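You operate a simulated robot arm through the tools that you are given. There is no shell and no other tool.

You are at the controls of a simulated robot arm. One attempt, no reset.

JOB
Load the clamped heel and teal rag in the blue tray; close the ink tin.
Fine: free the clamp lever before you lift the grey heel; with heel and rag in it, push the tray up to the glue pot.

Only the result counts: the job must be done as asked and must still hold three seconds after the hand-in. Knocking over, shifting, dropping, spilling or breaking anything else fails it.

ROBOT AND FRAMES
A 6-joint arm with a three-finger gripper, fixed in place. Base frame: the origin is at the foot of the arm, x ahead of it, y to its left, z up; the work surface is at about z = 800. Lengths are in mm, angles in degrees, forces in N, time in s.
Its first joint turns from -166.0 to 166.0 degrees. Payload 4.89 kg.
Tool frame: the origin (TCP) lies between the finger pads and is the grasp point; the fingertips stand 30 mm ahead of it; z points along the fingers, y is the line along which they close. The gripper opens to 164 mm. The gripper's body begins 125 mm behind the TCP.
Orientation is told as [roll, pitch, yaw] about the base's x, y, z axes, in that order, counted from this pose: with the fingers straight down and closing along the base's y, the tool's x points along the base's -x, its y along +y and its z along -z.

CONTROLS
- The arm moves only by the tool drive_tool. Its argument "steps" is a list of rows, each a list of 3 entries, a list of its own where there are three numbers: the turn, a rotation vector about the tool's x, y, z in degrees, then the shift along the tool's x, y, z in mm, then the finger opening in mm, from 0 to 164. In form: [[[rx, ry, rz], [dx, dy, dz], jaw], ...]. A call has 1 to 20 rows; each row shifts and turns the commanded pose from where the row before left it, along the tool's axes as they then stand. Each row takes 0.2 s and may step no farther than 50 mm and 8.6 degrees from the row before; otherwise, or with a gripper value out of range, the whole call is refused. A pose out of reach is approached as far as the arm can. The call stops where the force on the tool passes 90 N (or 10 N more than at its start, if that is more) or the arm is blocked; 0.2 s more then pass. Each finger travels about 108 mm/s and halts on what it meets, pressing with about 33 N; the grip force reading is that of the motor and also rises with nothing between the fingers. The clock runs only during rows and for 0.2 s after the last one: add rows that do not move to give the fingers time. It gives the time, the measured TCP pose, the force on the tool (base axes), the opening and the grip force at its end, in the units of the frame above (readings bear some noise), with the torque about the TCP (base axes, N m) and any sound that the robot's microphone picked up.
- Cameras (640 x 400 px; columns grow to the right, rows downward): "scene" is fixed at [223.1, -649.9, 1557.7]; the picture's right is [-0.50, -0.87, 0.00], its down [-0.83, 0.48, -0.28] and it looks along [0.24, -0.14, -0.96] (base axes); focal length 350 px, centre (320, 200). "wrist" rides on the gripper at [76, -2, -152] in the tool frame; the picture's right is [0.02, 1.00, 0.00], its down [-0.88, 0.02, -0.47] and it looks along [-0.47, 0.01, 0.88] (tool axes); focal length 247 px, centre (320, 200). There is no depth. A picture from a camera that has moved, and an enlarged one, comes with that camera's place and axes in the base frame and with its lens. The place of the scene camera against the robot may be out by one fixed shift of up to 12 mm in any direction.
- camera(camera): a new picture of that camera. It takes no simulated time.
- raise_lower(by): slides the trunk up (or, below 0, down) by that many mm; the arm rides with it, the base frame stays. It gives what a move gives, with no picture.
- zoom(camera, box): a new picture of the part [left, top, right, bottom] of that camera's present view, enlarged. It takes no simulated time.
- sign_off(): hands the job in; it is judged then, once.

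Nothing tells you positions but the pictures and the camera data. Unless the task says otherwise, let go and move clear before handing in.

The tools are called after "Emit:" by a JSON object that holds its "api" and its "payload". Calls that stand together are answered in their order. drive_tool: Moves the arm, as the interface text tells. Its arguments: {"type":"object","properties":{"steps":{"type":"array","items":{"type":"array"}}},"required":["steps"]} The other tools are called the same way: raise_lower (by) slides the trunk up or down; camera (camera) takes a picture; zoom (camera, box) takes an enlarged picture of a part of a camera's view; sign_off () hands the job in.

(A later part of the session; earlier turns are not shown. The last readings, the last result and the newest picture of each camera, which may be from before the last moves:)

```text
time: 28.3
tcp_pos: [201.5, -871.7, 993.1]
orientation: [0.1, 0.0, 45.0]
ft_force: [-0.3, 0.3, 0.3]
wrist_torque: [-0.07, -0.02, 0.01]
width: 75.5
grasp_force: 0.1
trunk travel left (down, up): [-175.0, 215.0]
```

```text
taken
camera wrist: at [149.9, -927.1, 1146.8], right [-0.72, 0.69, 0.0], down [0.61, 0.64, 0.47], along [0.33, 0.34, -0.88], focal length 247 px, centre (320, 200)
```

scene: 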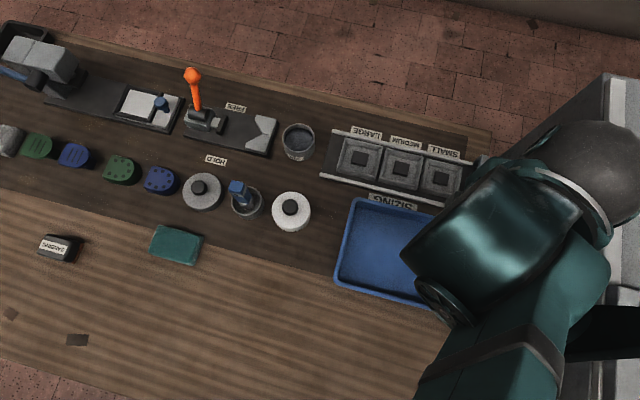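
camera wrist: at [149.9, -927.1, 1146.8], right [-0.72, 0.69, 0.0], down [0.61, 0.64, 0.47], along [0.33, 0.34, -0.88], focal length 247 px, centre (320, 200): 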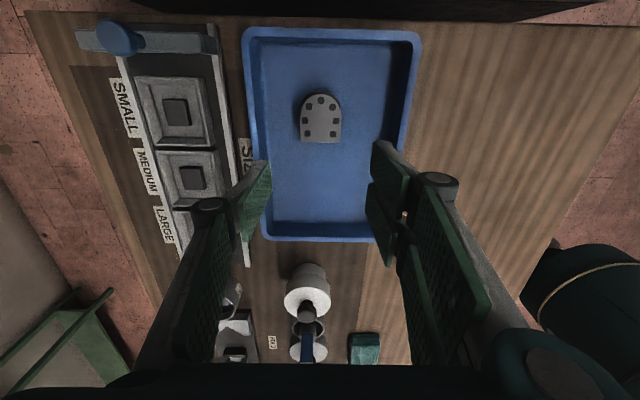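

The heel lies flat in the tray. Now I'll go around over open bench to the rag near (472,-443) and look at it from above.

Emit:
{"api": "drive_tool", "payload": {"steps": [[[0, 0, 0], [0, 36, -7], 100], [[0, 0, 0], [0, 36, -7], 110], [[0, 0, 0], [0, 37, -6], 110], [[0, 0, 0], [-45, 0, 0], 110], [[0, 0, 0], [-45, 0, 0], 110], [[0, 0, 0], [-45, 0, 0], 110], [[0, 0, 0], [-45, 0, 0], 110], [[0, 0, 0], [-45, 0, 0], 110], [[0, 0, 0], [-45, 0, 0], 110], [[0, 0, 0], [-45, 0, 0], 110], [[0, 0, 0], [-45, 0, 0], 110], [[0, 0, 0], [-45, 0, 0], 110], [[0, 0, 0], [-45, 0, 0], 110], [[0, 0, 0], [-30, 0, 0], 110], [[0, 0, 0], [0, 0, 0], 110]]}}

Emit:
{"api": "camera", "payload": {"camera": "wrist"}}

Emit:
{"api": "camera", "payload": {"camera": "scene"}}

```text
time: 31.5
tcp_pos: [463.6, -454.7, 1012.3]
orientation: [-0.1, 0.0, 45.1]
ft_force: [0.1, 0.8, 0.1]
wrist_torque: [0.0, 0.01, 0.02]
width: 110.4
grasp_force: 0.1
trunk travel left (down, up): [-175.0, 215.0]
```

```text
taken
camera wrist: at [411.5, -510.3, 1165.8], right [-0.72, 0.69, 0.0], down [0.61, 0.64, 0.47], along [0.33, 0.34, -0.88], focal length 247 px, centre (320, 200)
```

wrist: 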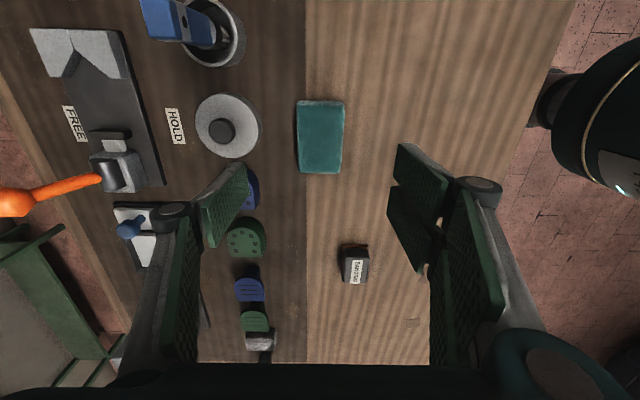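

```text
taken
```

scene: 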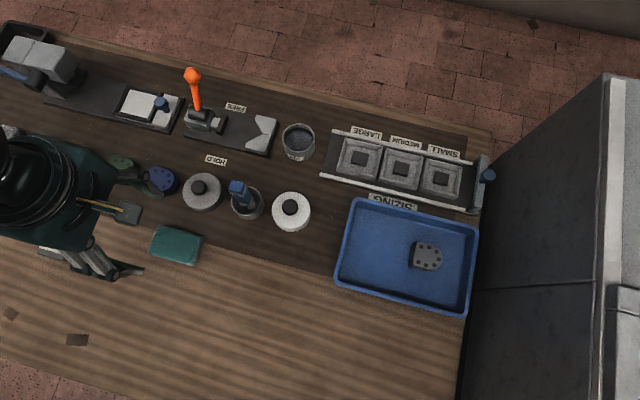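

Emit:
{"api": "zoom", "payload": {"camera": "wrist", "box": [270, 80, 370, 200]}}

Emit:
{"api": "zoom", "payload": {"camera": "scene", "box": [130, 210, 230, 280]}}

```text
3.33 times, centred on (320, 140) of wrist
camera zoom: at [411.5, -510.3, 1165.8], right [-0.72, 0.69, 0.0], down [0.61, 0.64, 0.47], along [0.33, 0.34, -0.88], focal length 823 px, centre (320, 400)
```

zoom: 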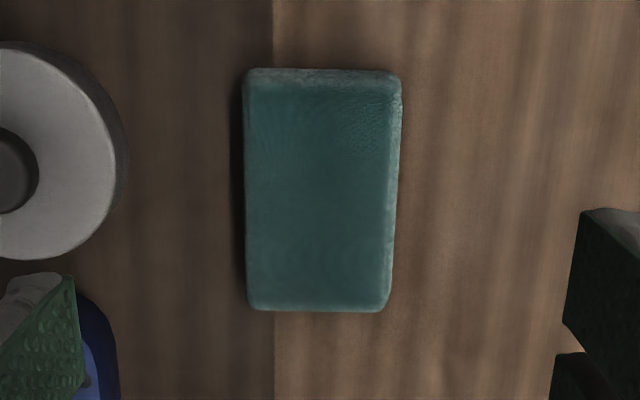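

```text
5.71 times, centred on (180, 245) of scene
camera zoom: at [223.1, -649.9, 1557.7], right [-0.5, -0.87, 0.0], down [-0.83, 0.48, -0.28], along [0.24, -0.14, -0.96], focal length 2000 px, centre (1120, -57)
```

zoom: 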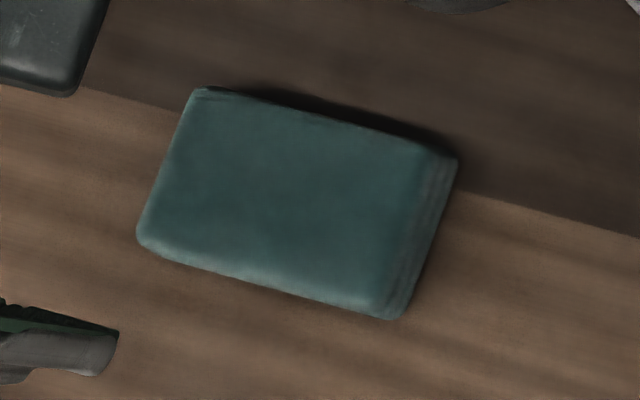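

The rag spans p1 -32..68 and p2 620..680. I'll centre on it and come down with the fingers across its short side.

Emit:
{"api": "drive_tool", "payload": {"steps": [[[0, 0, 0], [-12, 0, 20], 100], [[0, 0, 0], [0, 0, 40], 92], [[0, 0, 0], [0, 0, 40], 92], [[0, 0, 0], [0, 0, 40], 92], [[0, 0, 0], [0, 0, 20], 92], [[0, 0, 0], [0, 0, 8], 92], [[0, 0, 0], [0, 0, 0], 92]]}}

Emit:
{"api": "camera", "payload": {"camera": "wrist"}}

Emit:
{"api": "zoom", "payload": {"camera": "scene", "box": [90, 150, 250, 300]}}

```text
time: 33.1
tcp_pos: [471.7, -446.1, 845.4]
orientation: [0.0, 0.0, 45.0]
ft_force: [0.5, -0.6, -0.1]
wrist_torque: [0.06, 0.03, 0.02]
width: 91.9
grasp_force: 0.0
trunk travel left (down, up): [-175.0, 215.0]
```

```text
taken
camera wrist: at [420.1, -502.3, 997.9], right [-0.72, 0.69, 0.0], down [0.61, 0.64, 0.47], along [0.33, 0.34, -0.88], focal length 247 px, centre (320, 200)
```

wrist: 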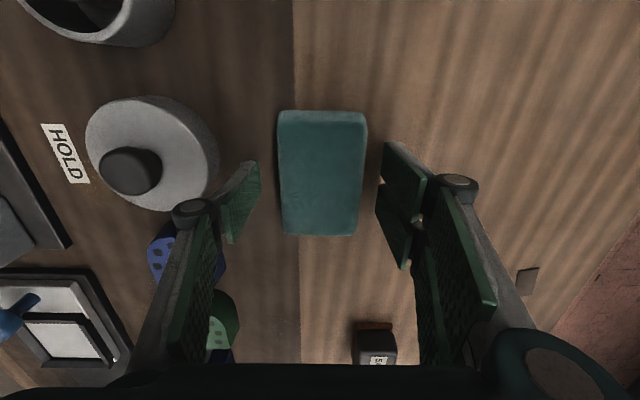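

```text
2.67 times, centred on (170, 225) of scene
camera zoom: at [223.1, -649.9, 1557.7], right [-0.5, -0.87, 0.0], down [-0.83, 0.48, -0.28], along [0.24, -0.14, -0.96], focal length 933 px, centre (720, 133)
```

zoom: 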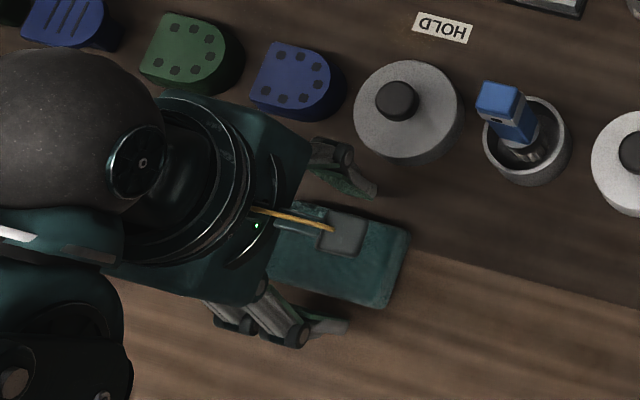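

Emit:
{"api": "drive_tool", "payload": {"steps": [[[0, 0, 0], [0, 0, 4], 92], [[0, 0, 0], [0, 0, 3], 92], [[0, 0, 0], [0, 0, 0], 80], [[0, 0, 0], [0, 0, 0], 66], [[0, 0, 0], [0, 0, 0], 56], [[0, 0, 0], [0, 0, 0], 46], [[0, 0, 0], [0, 0, 0], 40], [[0, 0, 0], [0, 0, 0], 40]]}}

Emit:
{"api": "camera", "payload": {"camera": "wrist"}}

```text
time: 34.9
tcp_pos: [473.3, -447.2, 837.5]
orientation: [-0.1, 0.0, 45.0]
ft_force: [-1.1, -0.5, 2.0]
wrist_torque: [0.0, 0.01, 0.0]
width: 65.0
grasp_force: 32.7
trunk travel left (down, up): [-175.0, 215.0]
```

```text
taken
camera wrist: at [420.0, -502.4, 991.2], right [-0.72, 0.69, 0.0], down [0.61, 0.64, 0.47], along [0.33, 0.34, -0.88], focal length 247 px, centre (320, 200)
```

wrist: 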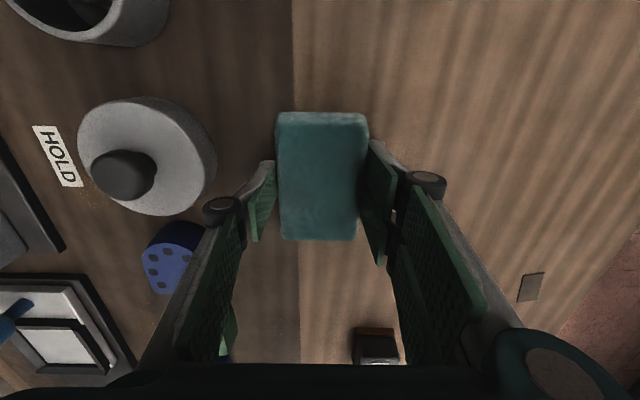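

The rag is gripped at 65 mm. I'll lift it and check that it follows.

Emit:
{"api": "drive_tool", "payload": {"steps": [[[0, 0, 0], [0, 0, -6], 40], [[0, 0, 0], [0, 0, -20], 40], [[0, 0, 0], [0, 0, -40], 40], [[0, 0, 0], [0, 0, -45], 40], [[0, 0, 0], [0, 0, -45], 40], [[0, 0, 0], [0, 0, 0], 40]]}}

Emit:
{"api": "camera", "payload": {"camera": "wrist"}}

```text
time: 36.3
tcp_pos: [470.6, -446.9, 994.2]
orientation: [-0.1, 0.0, 45.0]
ft_force: [-1.0, 0.3, -0.1]
wrist_torque: [-0.07, -0.06, 0.01]
width: 64.9
grasp_force: 33.1
trunk travel left (down, up): [-175.0, 215.0]
```

```text
taken
camera wrist: at [418.9, -502.0, 1147.5], right [-0.72, 0.69, 0.0], down [0.61, 0.64, 0.47], along [0.33, 0.34, -0.88], focal length 247 px, centre (320, 200)
```

wrist: 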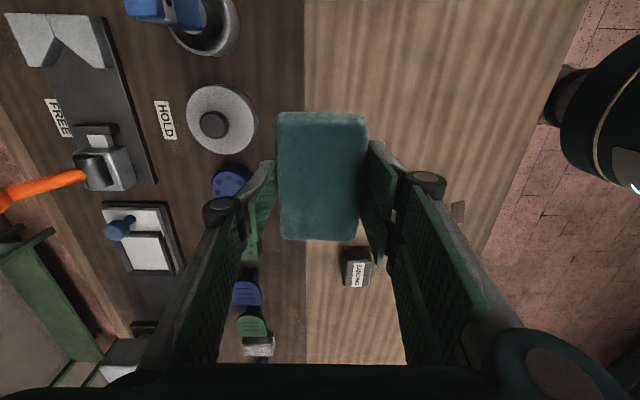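

The rag is secure. I'll carry it back over open bench and across into the tray, next to the heel on the glue-pot side.

Emit:
{"api": "drive_tool", "payload": {"steps": [[[0, 0, 0], [46.9, 0, 0], 40], [[0, 0, 0], [46.9, 0, 0], 40], [[0, 0, 0], [46.9, 0, 0], 40], [[0, 0, 0], [46.9, 0, 0], 40], [[0, 0, 0], [46.9, 0, 0], 40], [[0, 0, 0], [46.9, 0, 0], 40], [[0, 0, 0], [46.9, 0, 0], 40], [[0, 0, 0], [46.9, 0, 0], 40], [[0, 0, 0], [46.9, 0, 0], 40], [[0, 0, 0], [0, -36, 0], 40], [[0, 0, 0], [0, -36, 0], 40], [[0, 0, 0], [0, -36, 0], 40], [[0, 0, 0], [0, 0, 0], 40]]}}

Emit:
{"api": "camera", "payload": {"camera": "wrist"}}

Emit:
{"api": "camera", "payload": {"camera": "scene"}}

```text
time: 39.1
tcp_pos: [250.6, -822.1, 993.7]
orientation: [0.0, 0.0, 45.0]
ft_force: [1.0, -1.1, -0.5]
wrist_torque: [0.09, 0.05, -0.03]
width: 65.1
grasp_force: 33.1
trunk travel left (down, up): [-175.0, 215.0]
```

```text
taken
camera wrist: at [198.4, -877.7, 1146.8], right [-0.72, 0.69, 0.0], down [0.61, 0.64, 0.47], along [0.33, 0.34, -0.88], focal length 247 px, centre (320, 200)
```

wrist: 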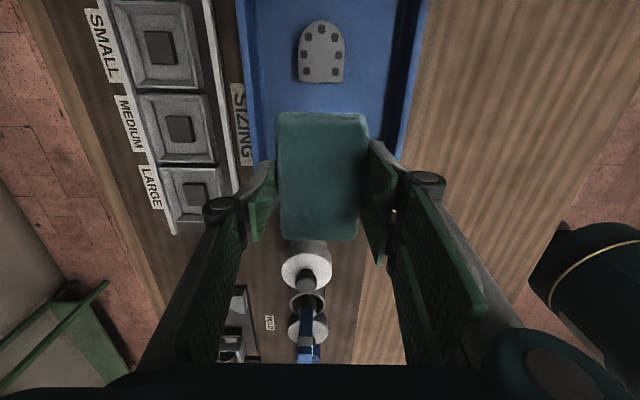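

```text
taken
```

scene: 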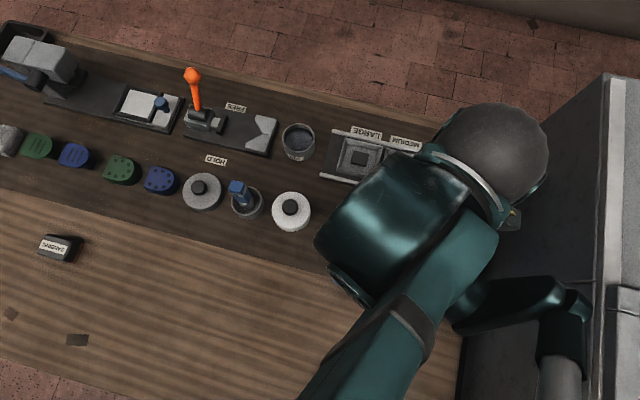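

Emit:
{"api": "drive_tool", "payload": {"steps": [[[0, 0, 0], [0, 0, 40], 40], [[0, 0, 0], [0, 0, 40], 40], [[0, 0, 0], [0, 0, 35], 40], [[0, 0, 0], [0, 0, 20], 40], [[0, 0, 0], [0, 0, 8], 40], [[0, 0, 0], [0, 0, 3], 40], [[0, 0, 0], [0, 0, 0], 40]]}}

Emit:
{"api": "camera", "payload": {"camera": "wrist"}}

```text
time: 40.7
tcp_pos: [250.2, -822.1, 847.5]
orientation: [0.0, 0.0, 45.0]
ft_force: [0.4, 0.3, 0.4]
wrist_torque: [0.0, 0.02, -0.04]
width: 64.7
grasp_force: 33.2
trunk travel left (down, up): [-175.0, 215.0]
```

```text
taken
camera wrist: at [197.7, -877.3, 1000.6], right [-0.72, 0.69, 0.0], down [0.61, 0.64, 0.47], along [0.33, 0.34, -0.88], focal length 247 px, centre (320, 200)
```

wrist: 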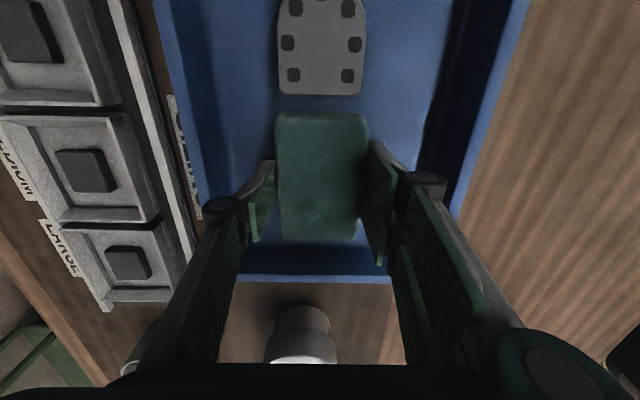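

Emit:
{"api": "drive_tool", "payload": {"steps": [[[0, 0, 0], [0, 0, 2], 40], [[0, 0, 0], [0, 0, 2], 40], [[0, 0, 0], [0, 0, 0], 40]]}}

```text
time: 41.5
tcp_pos: [251.3, -822.1, 843.7]
orientation: [0.0, 0.0, 45.0]
ft_force: [-0.4, 0.0, -0.4]
wrist_torque: [0.0, 0.0, -0.01]
width: 64.8
grasp_force: 33.5
trunk travel left (down, up): [-175.0, 215.0]
```

Emit:
{"api": "drive_tool", "payload": {"steps": [[[0, 0, 0], [0, 0, 1.5], 40], [[0, 0, 0], [0, 0, 1.5], 40], [[0, 0, 0], [0, 0, 0], 40]]}}

```text
time: 42.3
tcp_pos: [250.3, -822.1, 840.7]
orientation: [-0.1, -0.1, 45.0]
ft_force: [1.5, -5.2, 38.7]
wrist_torque: [-0.17, -0.1, -0.01]
width: 65.2
grasp_force: 32.6
trunk travel left (down, up): [-175.0, 215.0]
```

The rag has reached the tray floor. I'll ease off, release it and rise.

Emit:
{"api": "drive_tool", "payload": {"steps": [[[0, 0, 0], [0, 0, -2], 40], [[0, 0, 0], [0, 0, 0], 70], [[0, 0, 0], [0, 0, 0], 84], [[0, 0, 0], [0, 0, 0], 84], [[0, 0, 0], [0, 0, -20], 84], [[0, 0, 0], [0, 0, -40], 84], [[0, 0, 0], [0, 0, -45], 84], [[0, 0, 0], [0, 0, -45], 84], [[0, 0, 0], [0, 0, 0], 84]]}}

Emit:
{"api": "camera", "payload": {"camera": "wrist"}}

```text
time: 44.3
tcp_pos: [249.6, -821.7, 992.1]
orientation: [0.0, -0.1, 45.0]
ft_force: [0.0, 0.9, 0.6]
wrist_torque: [-0.1, -0.04, -0.01]
width: 84.0
grasp_force: 0.0
trunk travel left (down, up): [-175.0, 215.0]
```

```text
taken
camera wrist: at [197.2, -876.8, 1146.5], right [-0.72, 0.69, 0.0], down [0.61, 0.64, 0.47], along [0.33, 0.34, -0.88], focal length 247 px, centre (320, 200)
```

wrist: 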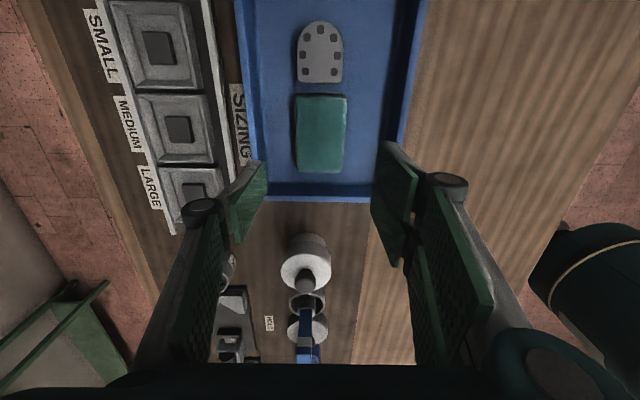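

Both heel and rag lie in the tray. Now I'll measure the gap between the tray's near end and the glue pot.

Emit:
{"api": "zoom", "payload": {"camera": "wrist", "box": [240, 170, 400, 300]}}

Emit:
{"api": "zoom", "payload": {"camera": "scene", "box": [220, 170, 380, 290]}}

```text
3.08 times, centred on (320, 235) of wrist
camera zoom: at [197.2, -876.8, 1146.5], right [-0.72, 0.69, 0.0], down [0.61, 0.64, 0.47], along [0.33, 0.34, -0.88], focal length 760 px, centre (320, 92)
```

zoom: 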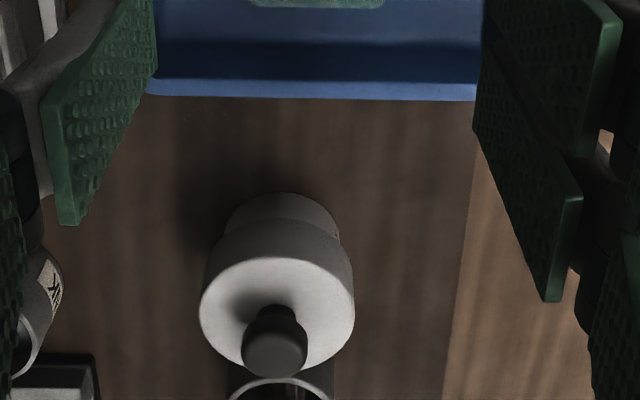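

```text
3.33 times, centred on (300, 230) of scene
camera zoom: at [223.1, -649.9, 1557.7], right [-0.5, -0.87, 0.0], down [-0.83, 0.48, -0.28], along [0.24, -0.14, -0.96], focal length 1167 px, centre (387, 100)
```

zoom: 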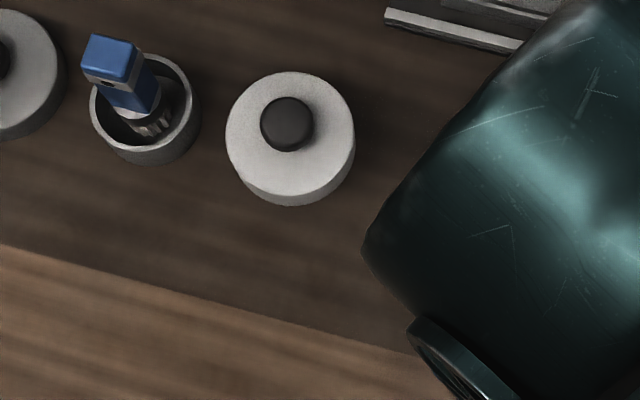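

The tray's near rim is at p1≈-313 and the glue pot's nearest point is at about -235, so the tray must travel roughly 75 mm along the bench. I'll grip the tray's robot-side long wall, which is clear of heel and rag, and slide it with small steps; first I'll hover over that wall.

Emit:
{"api": "drive_tool", "payload": {"steps": [[[0, 0, 0], [21.8, 43.8, 0], 70], [[0, 0, 0], [21.7, 43.8, 10], 50], [[0, 0, 0], [0, 0, 30], 44], [[0, 0, 0], [0, 0, 20], 44], [[0, 0, 0], [0, 0, 0], 44]]}}

Emit:
{"api": "camera", "payload": {"camera": "wrist"}}

Emit:
{"api": "zoom", "payload": {"camera": "wrist", "box": [220, 60, 440, 260]}}

```text
time: 45.5
tcp_pos: [158.7, -790.2, 933.0]
orientation: [0.0, -0.1, 45.0]
ft_force: [-0.8, 0.4, 1.1]
wrist_torque: [0.01, -0.02, 0.03]
width: 43.8
grasp_force: 0.0
trunk travel left (down, up): [-175.0, 215.0]
```

```text
taken
camera wrist: at [105.4, -846.2, 1085.5], right [-0.72, 0.69, 0.0], down [0.61, 0.64, 0.47], along [0.33, 0.34, -0.88], focal length 247 px, centre (320, 200)
```

wrist: 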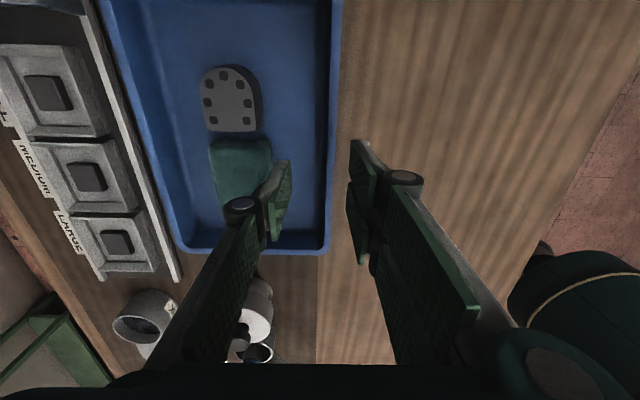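

```text
2.00 times, centred on (330, 160) of wrist
camera zoom: at [105.4, -846.2, 1085.5], right [-0.72, 0.69, 0.0], down [0.61, 0.64, 0.47], along [0.33, 0.34, -0.88], focal length 494 px, centre (300, 280)
```

zoom: 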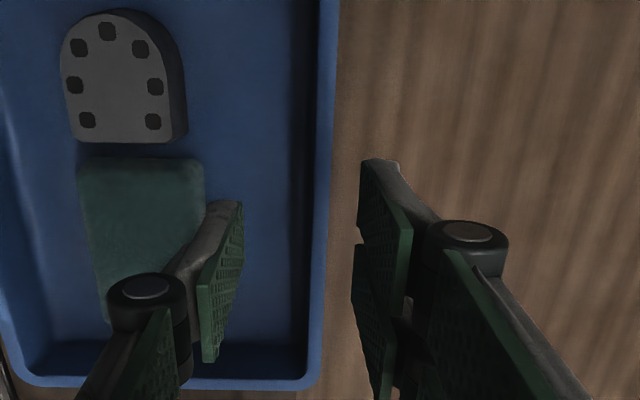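

The wall's rim centre is about 11 mm to the robot side of my hand. I'll shift over it and lower the fingers to straddle the wall.

Emit:
{"api": "drive_tool", "payload": {"steps": [[[0, 0, 0], [0, 11, 20], 48], [[0, 0, 0], [0, 0, 30], 48], [[0, 0, 0], [0, 0, 25], 48], [[0, 0, 0], [0, 0, 8], 48], [[0, 0, 0], [0, 0, 0], 48]]}}

Emit:
{"api": "zoom", "payload": {"camera": "wrist", "box": [200, 60, 440, 280]}}

Emit:
{"api": "camera", "payload": {"camera": "scene"}}

```text
time: 46.7
tcp_pos: [149.1, -783.6, 848.8]
orientation: [0.1, 0.0, 45.1]
ft_force: [-0.2, -0.4, -0.1]
wrist_torque: [0.01, 0.03, 0.01]
width: 48.5
grasp_force: 0.0
trunk travel left (down, up): [-175.0, 215.0]
```

```text
1.82 times, centred on (320, 170) of wrist
camera zoom: at [97.1, -838.5, 1002.2], right [-0.72, 0.69, 0.0], down [0.61, 0.64, 0.47], along [0.33, 0.34, -0.88], focal length 449 px, centre (320, 254)
```

zoom: 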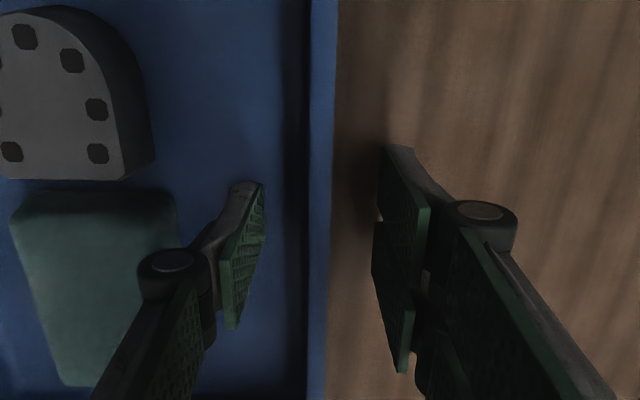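

```text
taken
```

scene: 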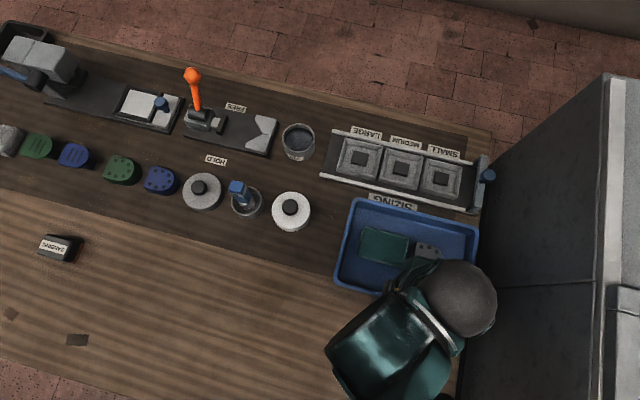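

Emit:
{"api": "drive_tool", "payload": {"steps": [[[0, 0, 0], [0, 0, 3], 40], [[0, 0, 0], [0, 0, 0], 28], [[0, 0, 0], [0, 0, 0], 16], [[0, 0, 0], [0, 0, 0], 8], [[0, 0, 0], [0, 0, 0], 2], [[0, 0, 0], [0, 0, 0], 2]]}}

Emit:
{"api": "zoom", "payload": {"camera": "wrist", "box": [200, 60, 440, 280]}}

```text
time: 48.1
tcp_pos: [151.4, -782.7, 846.0]
orientation: [0.0, 0.0, 45.0]
ft_force: [0.5, 0.3, 0.6]
wrist_torque: [0.08, -0.05, 0.0]
width: 5.8
grasp_force: 32.7
trunk travel left (down, up): [-175.0, 215.0]
```

```text
1.82 times, centred on (320, 170) of wrist
camera zoom: at [97.4, -838.4, 999.5], right [-0.72, 0.69, 0.0], down [0.61, 0.64, 0.47], along [0.33, 0.34, -0.88], focal length 449 px, centre (320, 254)
```

zoom: 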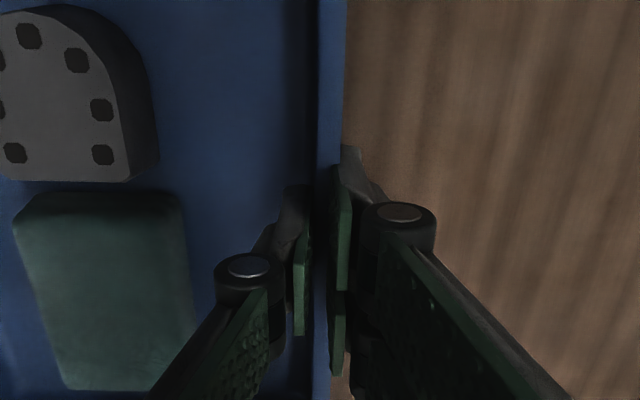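

The wall is held. I'll slide the tray toward the glue pot, first 56 mm at a gentle pace.

Emit:
{"api": "drive_tool", "payload": {"steps": [[[0, 0, 0], [-4, 0, 0], 2], [[0, 0, 0], [-8, 0, 0], 2], [[0, 0, 0], [-8, 0, 0], 2], [[0, 0, 0], [-8, 0, 0], 2], [[0, 0, 0], [-8, 0, 0], 2], [[0, 0, 0], [-8, 0, 0], 2], [[0, 0, 0], [-8, 0, 0], 2], [[0, 0, 0], [-4, 0, 0], 2], [[0, 0, 0], [0, 0, 0], 2]]}}

Emit:
{"api": "camera", "payload": {"camera": "wrist"}}

Emit:
{"api": "zoom", "payload": {"camera": "scene", "box": [250, 170, 430, 300]}}

```text
time: 50.1
tcp_pos: [188.7, -744.4, 846.9]
orientation: [0.1, 0.1, 45.0]
ft_force: [-1.0, 1.4, 0.4]
wrist_torque: [-0.05, 0.1, -0.09]
width: 6.1
grasp_force: 32.9
trunk travel left (down, up): [-175.0, 215.0]
```

```text
taken
camera wrist: at [136.8, -798.9, 1000.0], right [-0.72, 0.69, 0.0], down [0.61, 0.64, 0.47], along [0.33, 0.34, -0.88], focal length 247 px, centre (320, 200)
```

wrist: 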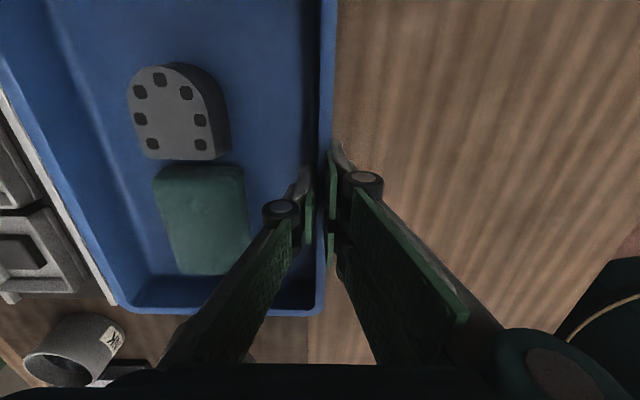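

```text
3.08 times, centred on (340, 235) of scene
camera zoom: at [223.1, -649.9, 1557.7], right [-0.5, -0.87, 0.0], down [-0.83, 0.48, -0.28], along [0.24, -0.14, -0.96], focal length 1077 px, centre (258, 92)
```

zoom: 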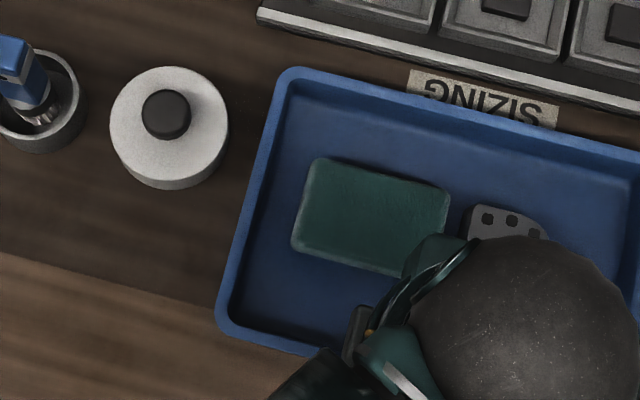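

The tray follows the hand, rim now at p1≈-259, with about 20 mm left to the glue pot's lid edge. I'll advance in smaller steps and check again.

Emit:
{"api": "drive_tool", "payload": {"steps": [[[0, 0, 0], [-4, 0, 0], 2], [[0, 0, 0], [-4, 0, 0], 2], [[0, 0, 0], [-4, 0, 0], 2], [[0, 0, 0], [0, 0, 0], 2]]}}

Emit:
{"api": "zoom", "payload": {"camera": "scene", "box": [270, 180, 350, 230]}}

Emit:
{"api": "zoom", "payload": {"camera": "scene", "box": [250, 170, 458, 300]}}

```text
time: 51.1
tcp_pos: [197.8, -734.6, 846.6]
orientation: [0.0, 0.0, 45.0]
ft_force: [-0.3, -0.3, 0.4]
wrist_torque: [-0.08, 0.13, -0.1]
width: 6.3
grasp_force: 32.5
trunk travel left (down, up): [-175.0, 215.0]
```

```text
8.00 times, centred on (310, 205) of scene
camera zoom: at [223.1, -649.9, 1557.7], right [-0.5, -0.87, 0.0], down [-0.83, 0.48, -0.28], along [0.24, -0.14, -0.96], focal length 2800 px, centre (400, 160)
```

zoom: 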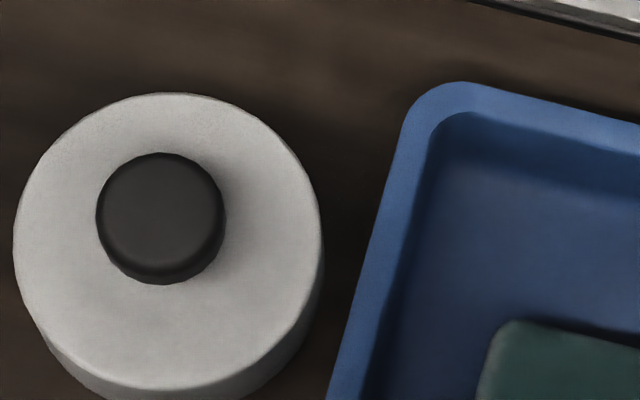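

```text
3.08 times, centred on (354, 235) of scene
camera zoom: at [223.1, -649.9, 1557.7], right [-0.5, -0.87, 0.0], down [-0.83, 0.48, -0.28], along [0.24, -0.14, -0.96], focal length 1077 px, centre (215, 92)
```

zoom: 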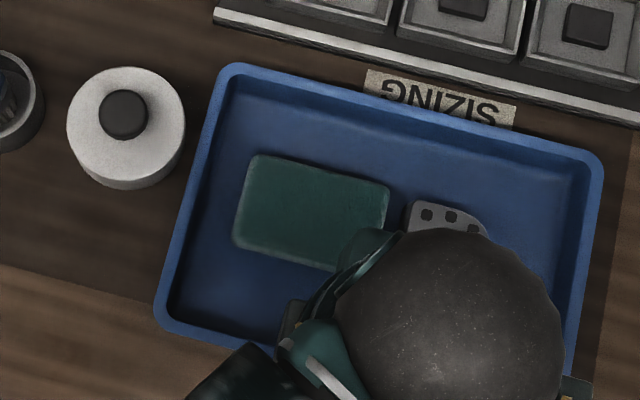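

About 10 mm remain to the lid edge. I'll go 6 mm further and look again.

Emit:
{"api": "drive_tool", "payload": {"steps": [[[0, 0, 0], [-2, 0, 0], 2], [[0, 0, 0], [-2, 0, 0], 2], [[0, 0, 0], [-2, 0, 0], 2], [[0, 0, 0], [0, 0, 0], 2], [[0, 0, 0], [0, 0, 0], 2]]}}

Emit:
{"api": "zoom", "payload": {"camera": "scene", "box": [270, 180, 350, 230]}}

Emit:
{"api": "camera", "payload": {"camera": "wrist"}}

```text
time: 52.3
tcp_pos: [203.7, -730.1, 846.3]
orientation: [0.0, 0.0, 45.0]
ft_force: [-0.1, -0.1, 0.1]
wrist_torque: [-0.03, 0.05, -0.08]
width: 6.1
grasp_force: 33.3
trunk travel left (down, up): [-175.0, 215.0]
```

```text
8.00 times, centred on (310, 205) of scene
camera zoom: at [223.1, -649.9, 1557.7], right [-0.5, -0.87, 0.0], down [-0.83, 0.48, -0.28], along [0.24, -0.14, -0.96], focal length 2800 px, centre (400, 160)
```

zoom: 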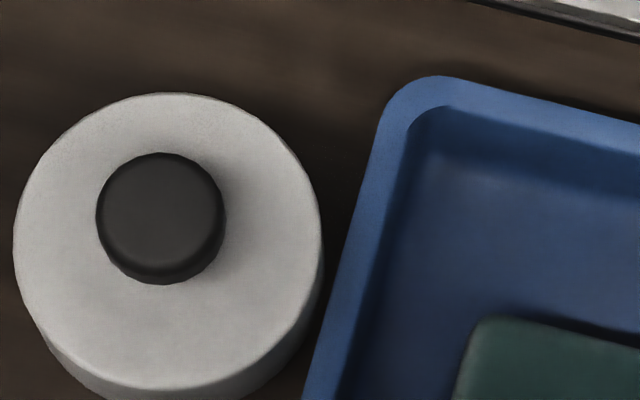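

```text
taken
camera wrist: at [149.5, -786.0, 999.8], right [-0.72, 0.69, 0.0], down [0.61, 0.64, 0.47], along [0.33, 0.34, -0.88], focal length 247 px, centre (320, 200)
```

wrist: 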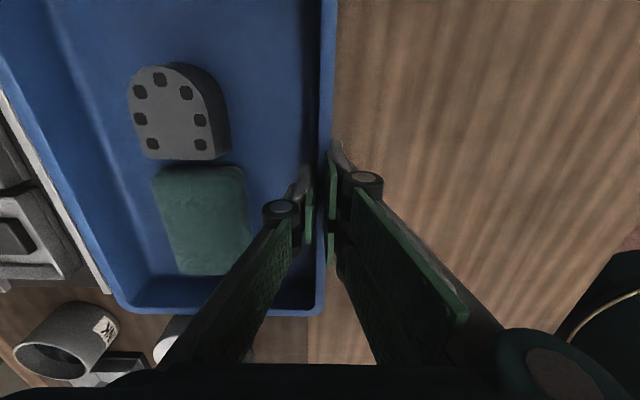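

Emit:
{"api": "drive_tool", "payload": {"steps": [[[0, 0, 0], [-1.5, 0, 0], 2], [[0, 0, 0], [-1.5, 0, 0], 2], [[0, 0, 0], [0, 0, 0], 2], [[0, 0, 0], [0, 0, 0], 2]]}}

Emit:
{"api": "zoom", "payload": {"camera": "scene", "box": [270, 180, 350, 230]}}

```text
time: 53.3
tcp_pos: [204.0, -728.7, 846.4]
orientation: [0.0, 0.0, 45.0]
ft_force: [-0.9, -0.3, -0.1]
wrist_torque: [-0.01, 0.02, -0.11]
width: 6.1
grasp_force: 32.7
trunk travel left (down, up): [-175.0, 215.0]
```

```text
8.00 times, centred on (310, 205) of scene
camera zoom: at [223.1, -649.9, 1557.7], right [-0.5, -0.87, 0.0], down [-0.83, 0.48, -0.28], along [0.24, -0.14, -0.96], focal length 2800 px, centre (400, 160)
```

zoom: 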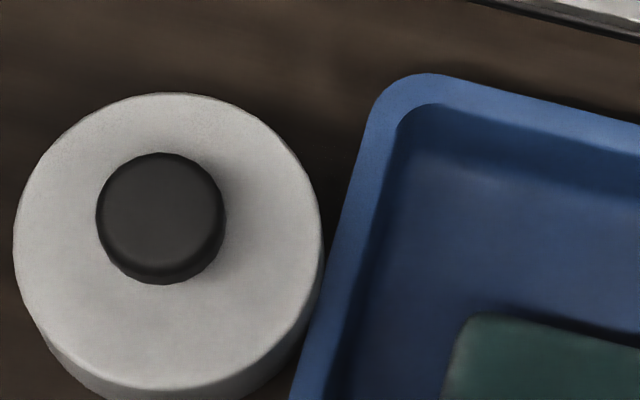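

The rim now appears to just reach the pot, which hasn't moved. I'll let go of the wall, rise and inspect the contact from the wrist camera.

Emit:
{"api": "drive_tool", "payload": {"steps": [[[0, 0, 0], [0, 0, 0], 20], [[0, 0, 0], [0, 0, 0], 44], [[0, 0, 0], [0, 0, 0], 48], [[0, 0, 0], [0, 0, -25], 48], [[0, 0, 0], [0, 0, -45], 48], [[0, 0, 0], [0, 0, -45], 48], [[0, 0, 0], [0, 0, -30], 48], [[0, 0, 0], [0, 0, 0], 48]]}}

Emit:
{"api": "camera", "payload": {"camera": "wrist"}}

Emit:
{"api": "zoom", "payload": {"camera": "wrist", "box": [160, 160, 320, 290]}}

```text
time: 55.1
tcp_pos: [204.6, -726.6, 991.7]
orientation: [0.1, 0.0, 45.0]
ft_force: [0.9, 0.4, 0.1]
wrist_torque: [-0.07, -0.04, 0.0]
width: 47.9
grasp_force: 0.0
trunk travel left (down, up): [-175.0, 215.0]
```

```text
taken
camera wrist: at [152.4, -782.4, 1145.0], right [-0.72, 0.69, 0.0], down [0.61, 0.64, 0.47], along [0.33, 0.34, -0.88], focal length 247 px, centre (320, 200)
```

wrist: 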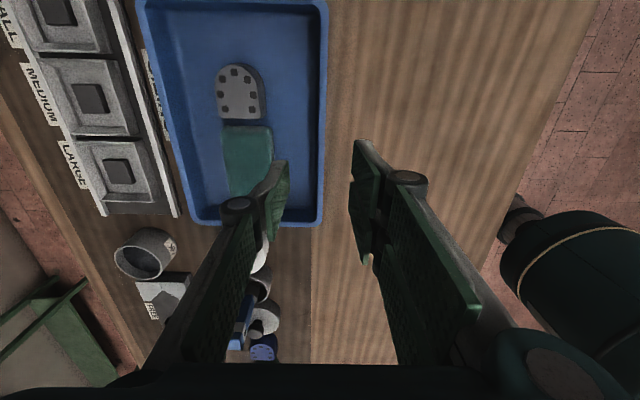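

```text
3.08 times, centred on (240, 225) of wrist
camera zoom: at [152.4, -782.4, 1145.0], right [-0.72, 0.69, 0.0], down [0.61, 0.64, 0.47], along [0.33, 0.34, -0.88], focal length 760 px, centre (566, 123)
```

zoom: 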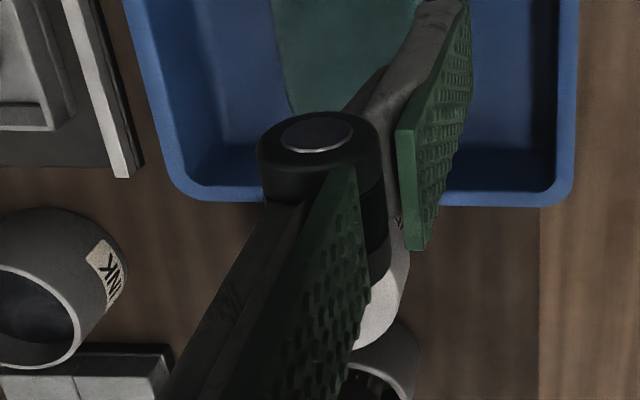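

To judge the gap properly I'll turn the hand 90° and tilt it so the wrist camera looks across the gap from the robot side.

Emit:
{"api": "drive_tool", "payload": {"steps": [[[0, 0, 8.18], [0, 0, 0], 80], [[0, 0, 8.18], [0, 0, 0], 100], [[0, 0, 8.18], [0, 0, 0], 120], [[0, 0, 8.18], [0, 0, 0], 120], [[0, 0, 8.18], [0, 0, 0], 120], [[0, 0, 8.18], [0, 0, 0], 120], [[0, 0, 8.18], [0, 0, 0], 120], [[0, 0, 8.18], [0, 0, 0], 120], [[0, 0, 8.18], [0, 0, 0], 120], [[0, 0, 8.18], [0, 0, 0], 120], [[0, 0, 8.2], [0, 0, 0], 120], [[0, 0, 0], [6, 43.7, 0], 120], [[0, 0, 0], [6, 43.7, 0], 120], [[0, 0, 0], [6, 43.7, 0], 120], [[0, -8.3, 0], [0, 0, 0], 120], [[0, -8.3, 0], [0, 0, 0], 120], [[0, -8.3, 0], [0, 0, 0], 120], [[0, 0, 0], [0, 0, 0], 120]]}}

Emit:
{"api": "camera", "payload": {"camera": "wrist"}}

Emit:
{"api": "camera", "payload": {"camera": "scene"}}

```text
time: 58.9
tcp_pos: [283.9, -622.8, 992.0]
orientation: [0.0, -25.1, -45.0]
ft_force: [-0.4, 0.5, 0.5]
wrist_torque: [-0.05, 0.0, 0.0]
width: 119.8
grasp_force: 0.0
trunk travel left (down, up): [-175.0, 215.0]
```

```text
taken
camera wrist: at [189.3, -529.7, 1098.5], right [0.69, 0.72, -0.01], down [0.44, -0.41, 0.8], along [0.57, -0.56, -0.6], focal length 247 px, centre (320, 200)
```

wrist: 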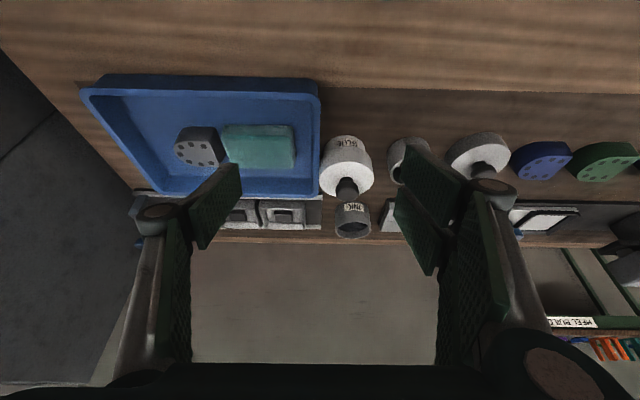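

```text
taken
```

scene: 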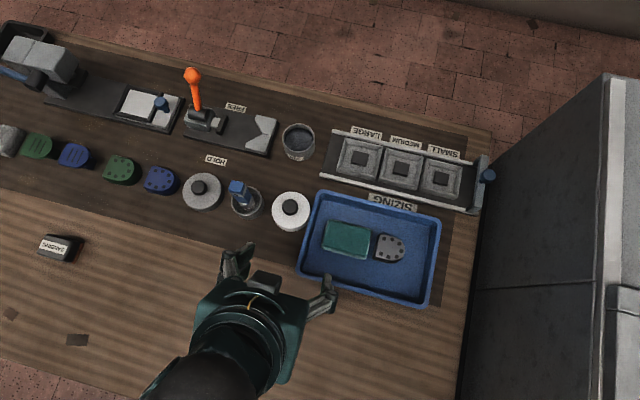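

Emit:
{"api": "zoom", "payload": {"camera": "wrist", "box": [290, 90, 400, 210]}}

Emit:
{"api": "zoom", "payload": {"camera": "wrist", "box": [370, 110, 530, 210]}}

```text
3.33 times, centred on (345, 150) of wrist
camera zoom: at [189.3, -529.7, 1098.5], right [0.69, 0.72, -0.01], down [0.44, -0.41, 0.8], along [0.57, -0.56, -0.6], focal length 823 px, centre (237, 367)
```

zoom: 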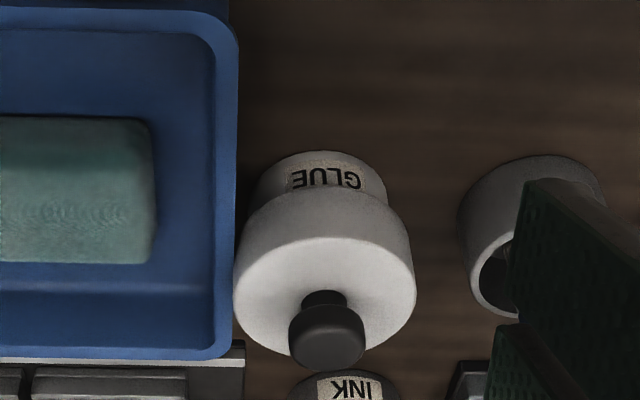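

```text
4.00 times, centred on (450, 160) of wrist
camera zoom: at [189.3, -529.7, 1098.5], right [0.69, 0.72, -0.01], down [0.44, -0.41, 0.8], along [0.57, -0.56, -0.6], focal length 988 px, centre (-200, 360)
```

zoom: 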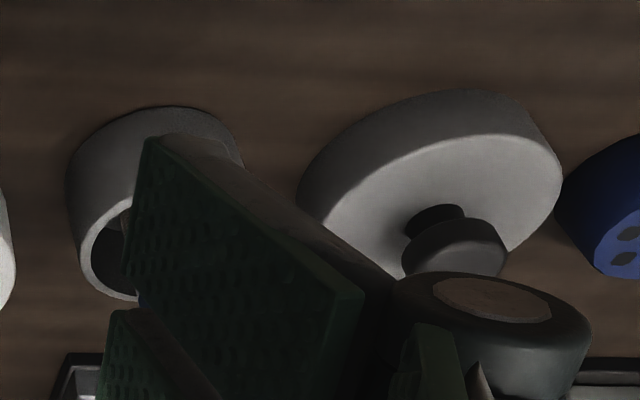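

In this view the tray rim and the pot's lid edge coincide within about a millimetre, and the pot hasn't shifted. Next is the ink lid: I'll level the hand and go around to hover over the grey lid.

Emit:
{"api": "drive_tool", "payload": {"steps": [[[0, 8.36, 0], [0, 0, 0], 110], [[0, 8.36, 0], [0, 0, 0], 100], [[0, 8.36, 0], [0, 0, 0], 100], [[0, 0, 0], [0, 48.2, 0], 100], [[0, 0, 0], [0, 48.2, 0], 100], [[0, 0, 0], [0, 48.2, 0], 100], [[0, 0, 0], [0, 48.2, 0], 100], [[0, 0, 0], [0, 48.2, 0], 100], [[0, 0, 0], [-44, 0, 0], 100], [[0, 0, 0], [-44, 0, 0], 100], [[0, 0, 0], [-44, 0, 0], 100], [[0, 0, 0], [0, 0, 0], 100]]}}

Emit:
{"api": "camera", "payload": {"camera": "wrist"}}

Emit:
{"api": "camera", "payload": {"camera": "scene"}}

```text
time: 61.5
tcp_pos: [548.6, -547.7, 990.2]
orientation: [0.0, 0.3, -45.1]
ft_force: [-0.6, -0.7, -0.1]
wrist_torque: [0.1, 0.14, 0.01]
width: 99.8
grasp_force: 0.1
trunk travel left (down, up): [-175.0, 215.0]
```

```text
taken
camera wrist: at [494.7, -494.6, 1144.2], right [0.69, 0.72, 0.0], down [0.64, -0.61, 0.47], along [0.34, -0.32, -0.88], focal length 247 px, centre (320, 200)
```

wrist: 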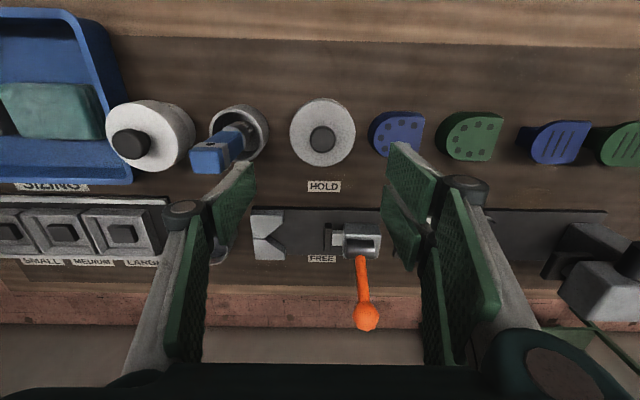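

```text
taken
```

scene: 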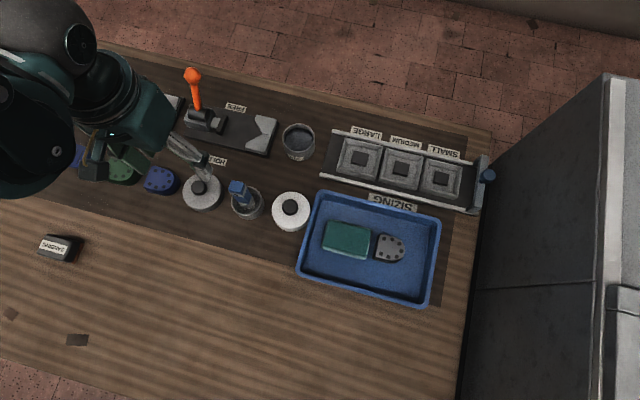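

Emit:
{"api": "zoom", "payload": {"camera": "wrist", "box": [270, 80, 380, 190]}}

Emit:
{"api": "zoom", "payload": {"camera": "scene", "box": [160, 150, 320, 250]}}

```text
3.64 times, centred on (325, 135) of wrist
camera zoom: at [494.7, -494.6, 1144.2], right [0.69, 0.72, 0.0], down [0.64, -0.61, 0.47], along [0.34, -0.32, -0.88], focal length 898 px, centre (302, 436)
```

zoom: 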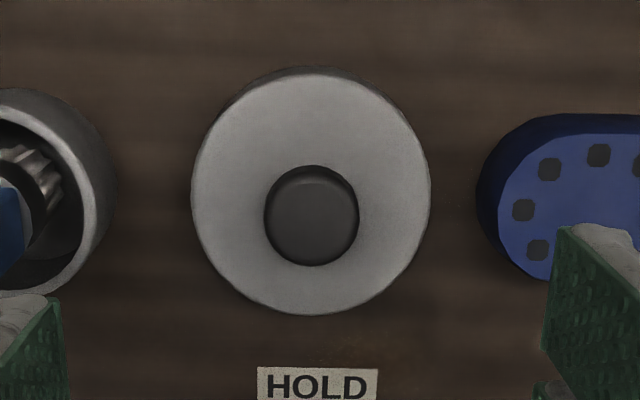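

```text
4.00 times, centred on (240, 200) of scene
camera zoom: at [223.1, -649.9, 1557.7], right [-0.5, -0.87, 0.0], down [-0.83, 0.48, -0.28], along [0.24, -0.14, -0.96], focal length 1400 px, centre (640, 200)
```

zoom: 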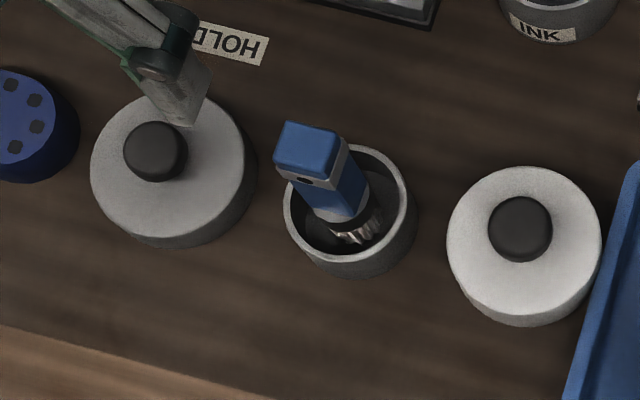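

The ink lid is centred near p1≈3, p2≈771, its top about z 828 and knob top about z 862. Before picking it up, I'll hover over the ink tin in the same hand pose to locate the tin precisely.

Emit:
{"api": "drive_tool", "payload": {"steps": [[[0, -0.25, 0], [-31.6, -33.5, 0], 100], [[0, 0, 0], [-31.6, -33.5, 0], 100], [[0, 0, 0], [-31.6, -33.5, 0], 100], [[0, 0, 0], [-31.6, -33.5, 0], 100], [[0, 0, 0], [-31.6, -33.5, 0], 100], [[0, 0, 0], [0, 0, 0], 100]]}}

Emit:
{"api": "camera", "payload": {"camera": "wrist"}}

Emit:
{"api": "zoom", "payload": {"camera": "wrist", "box": [265, 70, 385, 190]}}

```text
time: 62.9
tcp_pos: [541.8, -777.5, 991.2]
orientation: [0.0, 0.0, -45.1]
ft_force: [0.0, -0.3, -0.9]
wrist_torque: [0.03, 0.01, -0.03]
width: 99.9
grasp_force: 0.1
trunk travel left (down, up): [-175.0, 215.0]
```

```text
taken
camera wrist: at [486.4, -725.1, 1144.2], right [0.69, 0.72, 0.0], down [0.64, -0.61, 0.47], along [0.34, -0.33, -0.88], focal length 247 px, centre (320, 200)
```

wrist: 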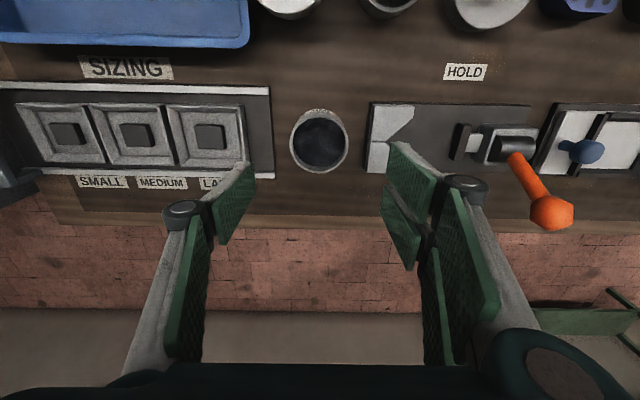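

```text
3.33 times, centred on (325, 130) of wrist
camera zoom: at [486.4, -725.1, 1144.2], right [0.69, 0.72, 0.0], down [0.64, -0.61, 0.47], along [0.34, -0.33, -0.88], focal length 823 px, centre (303, 433)
```

zoom: 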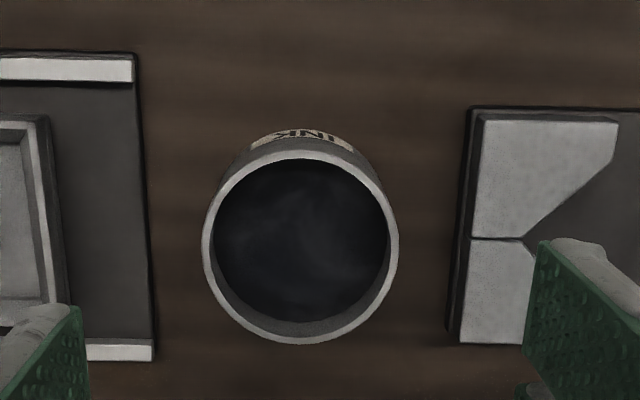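

Emit:
{"api": "zoom", "payload": {"camera": "wrist", "box": [285, 105, 355, 180]}}

Emit:
{"api": "zoom", "payload": {"camera": "scene", "box": [265, 110, 335, 170]}}

```text
5.33 times, centred on (320, 142) of wrist
camera zoom: at [486.4, -725.1, 1144.2], right [0.69, 0.72, 0.0], down [0.64, -0.61, 0.47], along [0.34, -0.33, -0.88], focal length 1317 px, centre (320, 507)
```

zoom: 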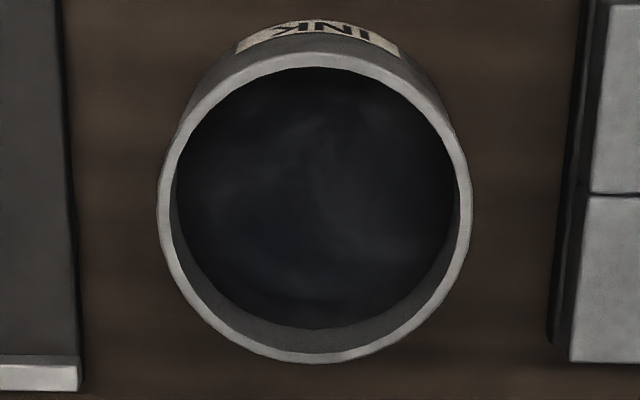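

```text
6.67 times, centred on (300, 140) of scene
camera zoom: at [223.1, -649.9, 1557.7], right [-0.5, -0.87, 0.0], down [-0.83, 0.48, -0.28], along [0.24, -0.14, -0.96], focal length 2334 px, centre (453, 600)
```

zoom: 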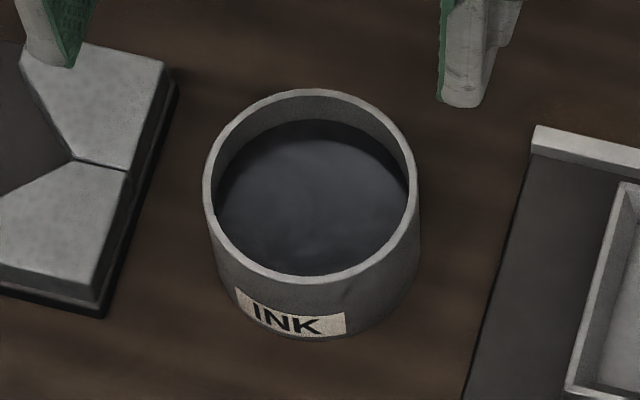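

The tin mouth measures radius ≈35.6 at z≈850, centred about 5.8 mm beyond and 1.7 mm left of my hand's axis. I'll go back over the lid, centred on its knob, and start down with the jaws at 60.

Emit:
{"api": "drive_tool", "payload": {"steps": [[[0, 0, 0], [32.07, 33.99, 0], 80], [[0, 0, 0], [32.07, 33.99, 0], 60], [[0, 0, 0], [32.07, 33.99, 0], 60], [[0, 0, 0], [32.07, 33.99, 0], 60], [[0, 0, 0], [32.07, 33.99, 0], 60], [[0, 0, 0], [0, 0, 30], 60], [[0, 0, 0], [0, 0, 30], 60], [[0, 0, 0], [0, 0, 20], 60], [[0, 0, 0], [0, 0, 0], 60], [[0, 0, 0], [0, 0, 0], 60]]}}

Emit:
{"api": "camera", "payload": {"camera": "wrist"}}

Emit:
{"api": "zoom", "payload": {"camera": "wrist", "box": [230, 80, 410, 220]}}

```text
time: 65.1
tcp_pos: [548.9, -542.8, 910.1]
orientation: [0.0, 0.0, -45.0]
ft_force: [0.2, -0.5, -0.4]
wrist_torque: [0.06, 0.02, 0.0]
width: 59.9
grasp_force: 0.0
trunk travel left (down, up): [-175.0, 215.0]
```

```text
taken
camera wrist: at [493.5, -490.0, 1063.2], right [0.69, 0.72, 0.0], down [0.64, -0.61, 0.47], along [0.34, -0.33, -0.88], focal length 247 px, centre (320, 200)
```

wrist: 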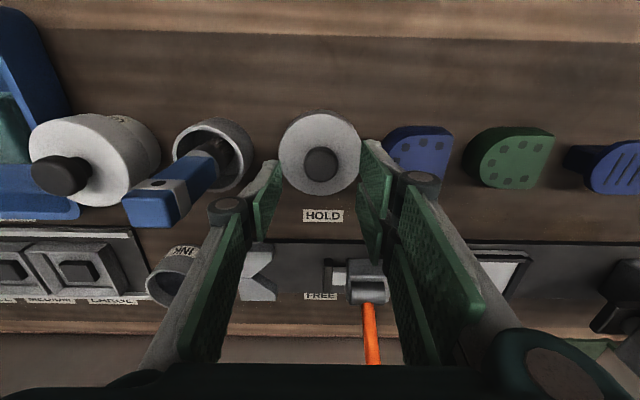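

```text
2.86 times, centred on (320, 150) of wrist
camera zoom: at [493.5, -490.0, 1063.2], right [0.69, 0.72, 0.0], down [0.64, -0.61, 0.47], along [0.34, -0.33, -0.88], focal length 706 px, centre (320, 343)
```

zoom: 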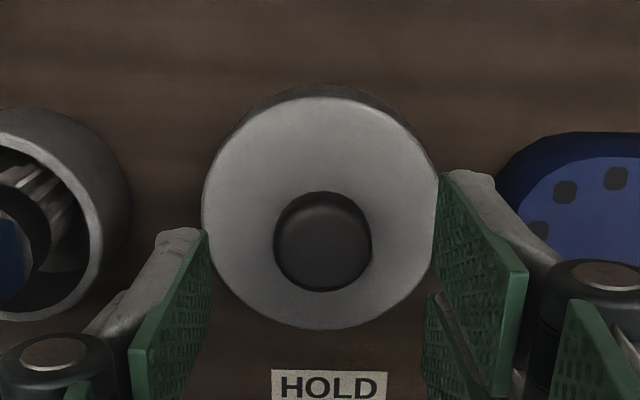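

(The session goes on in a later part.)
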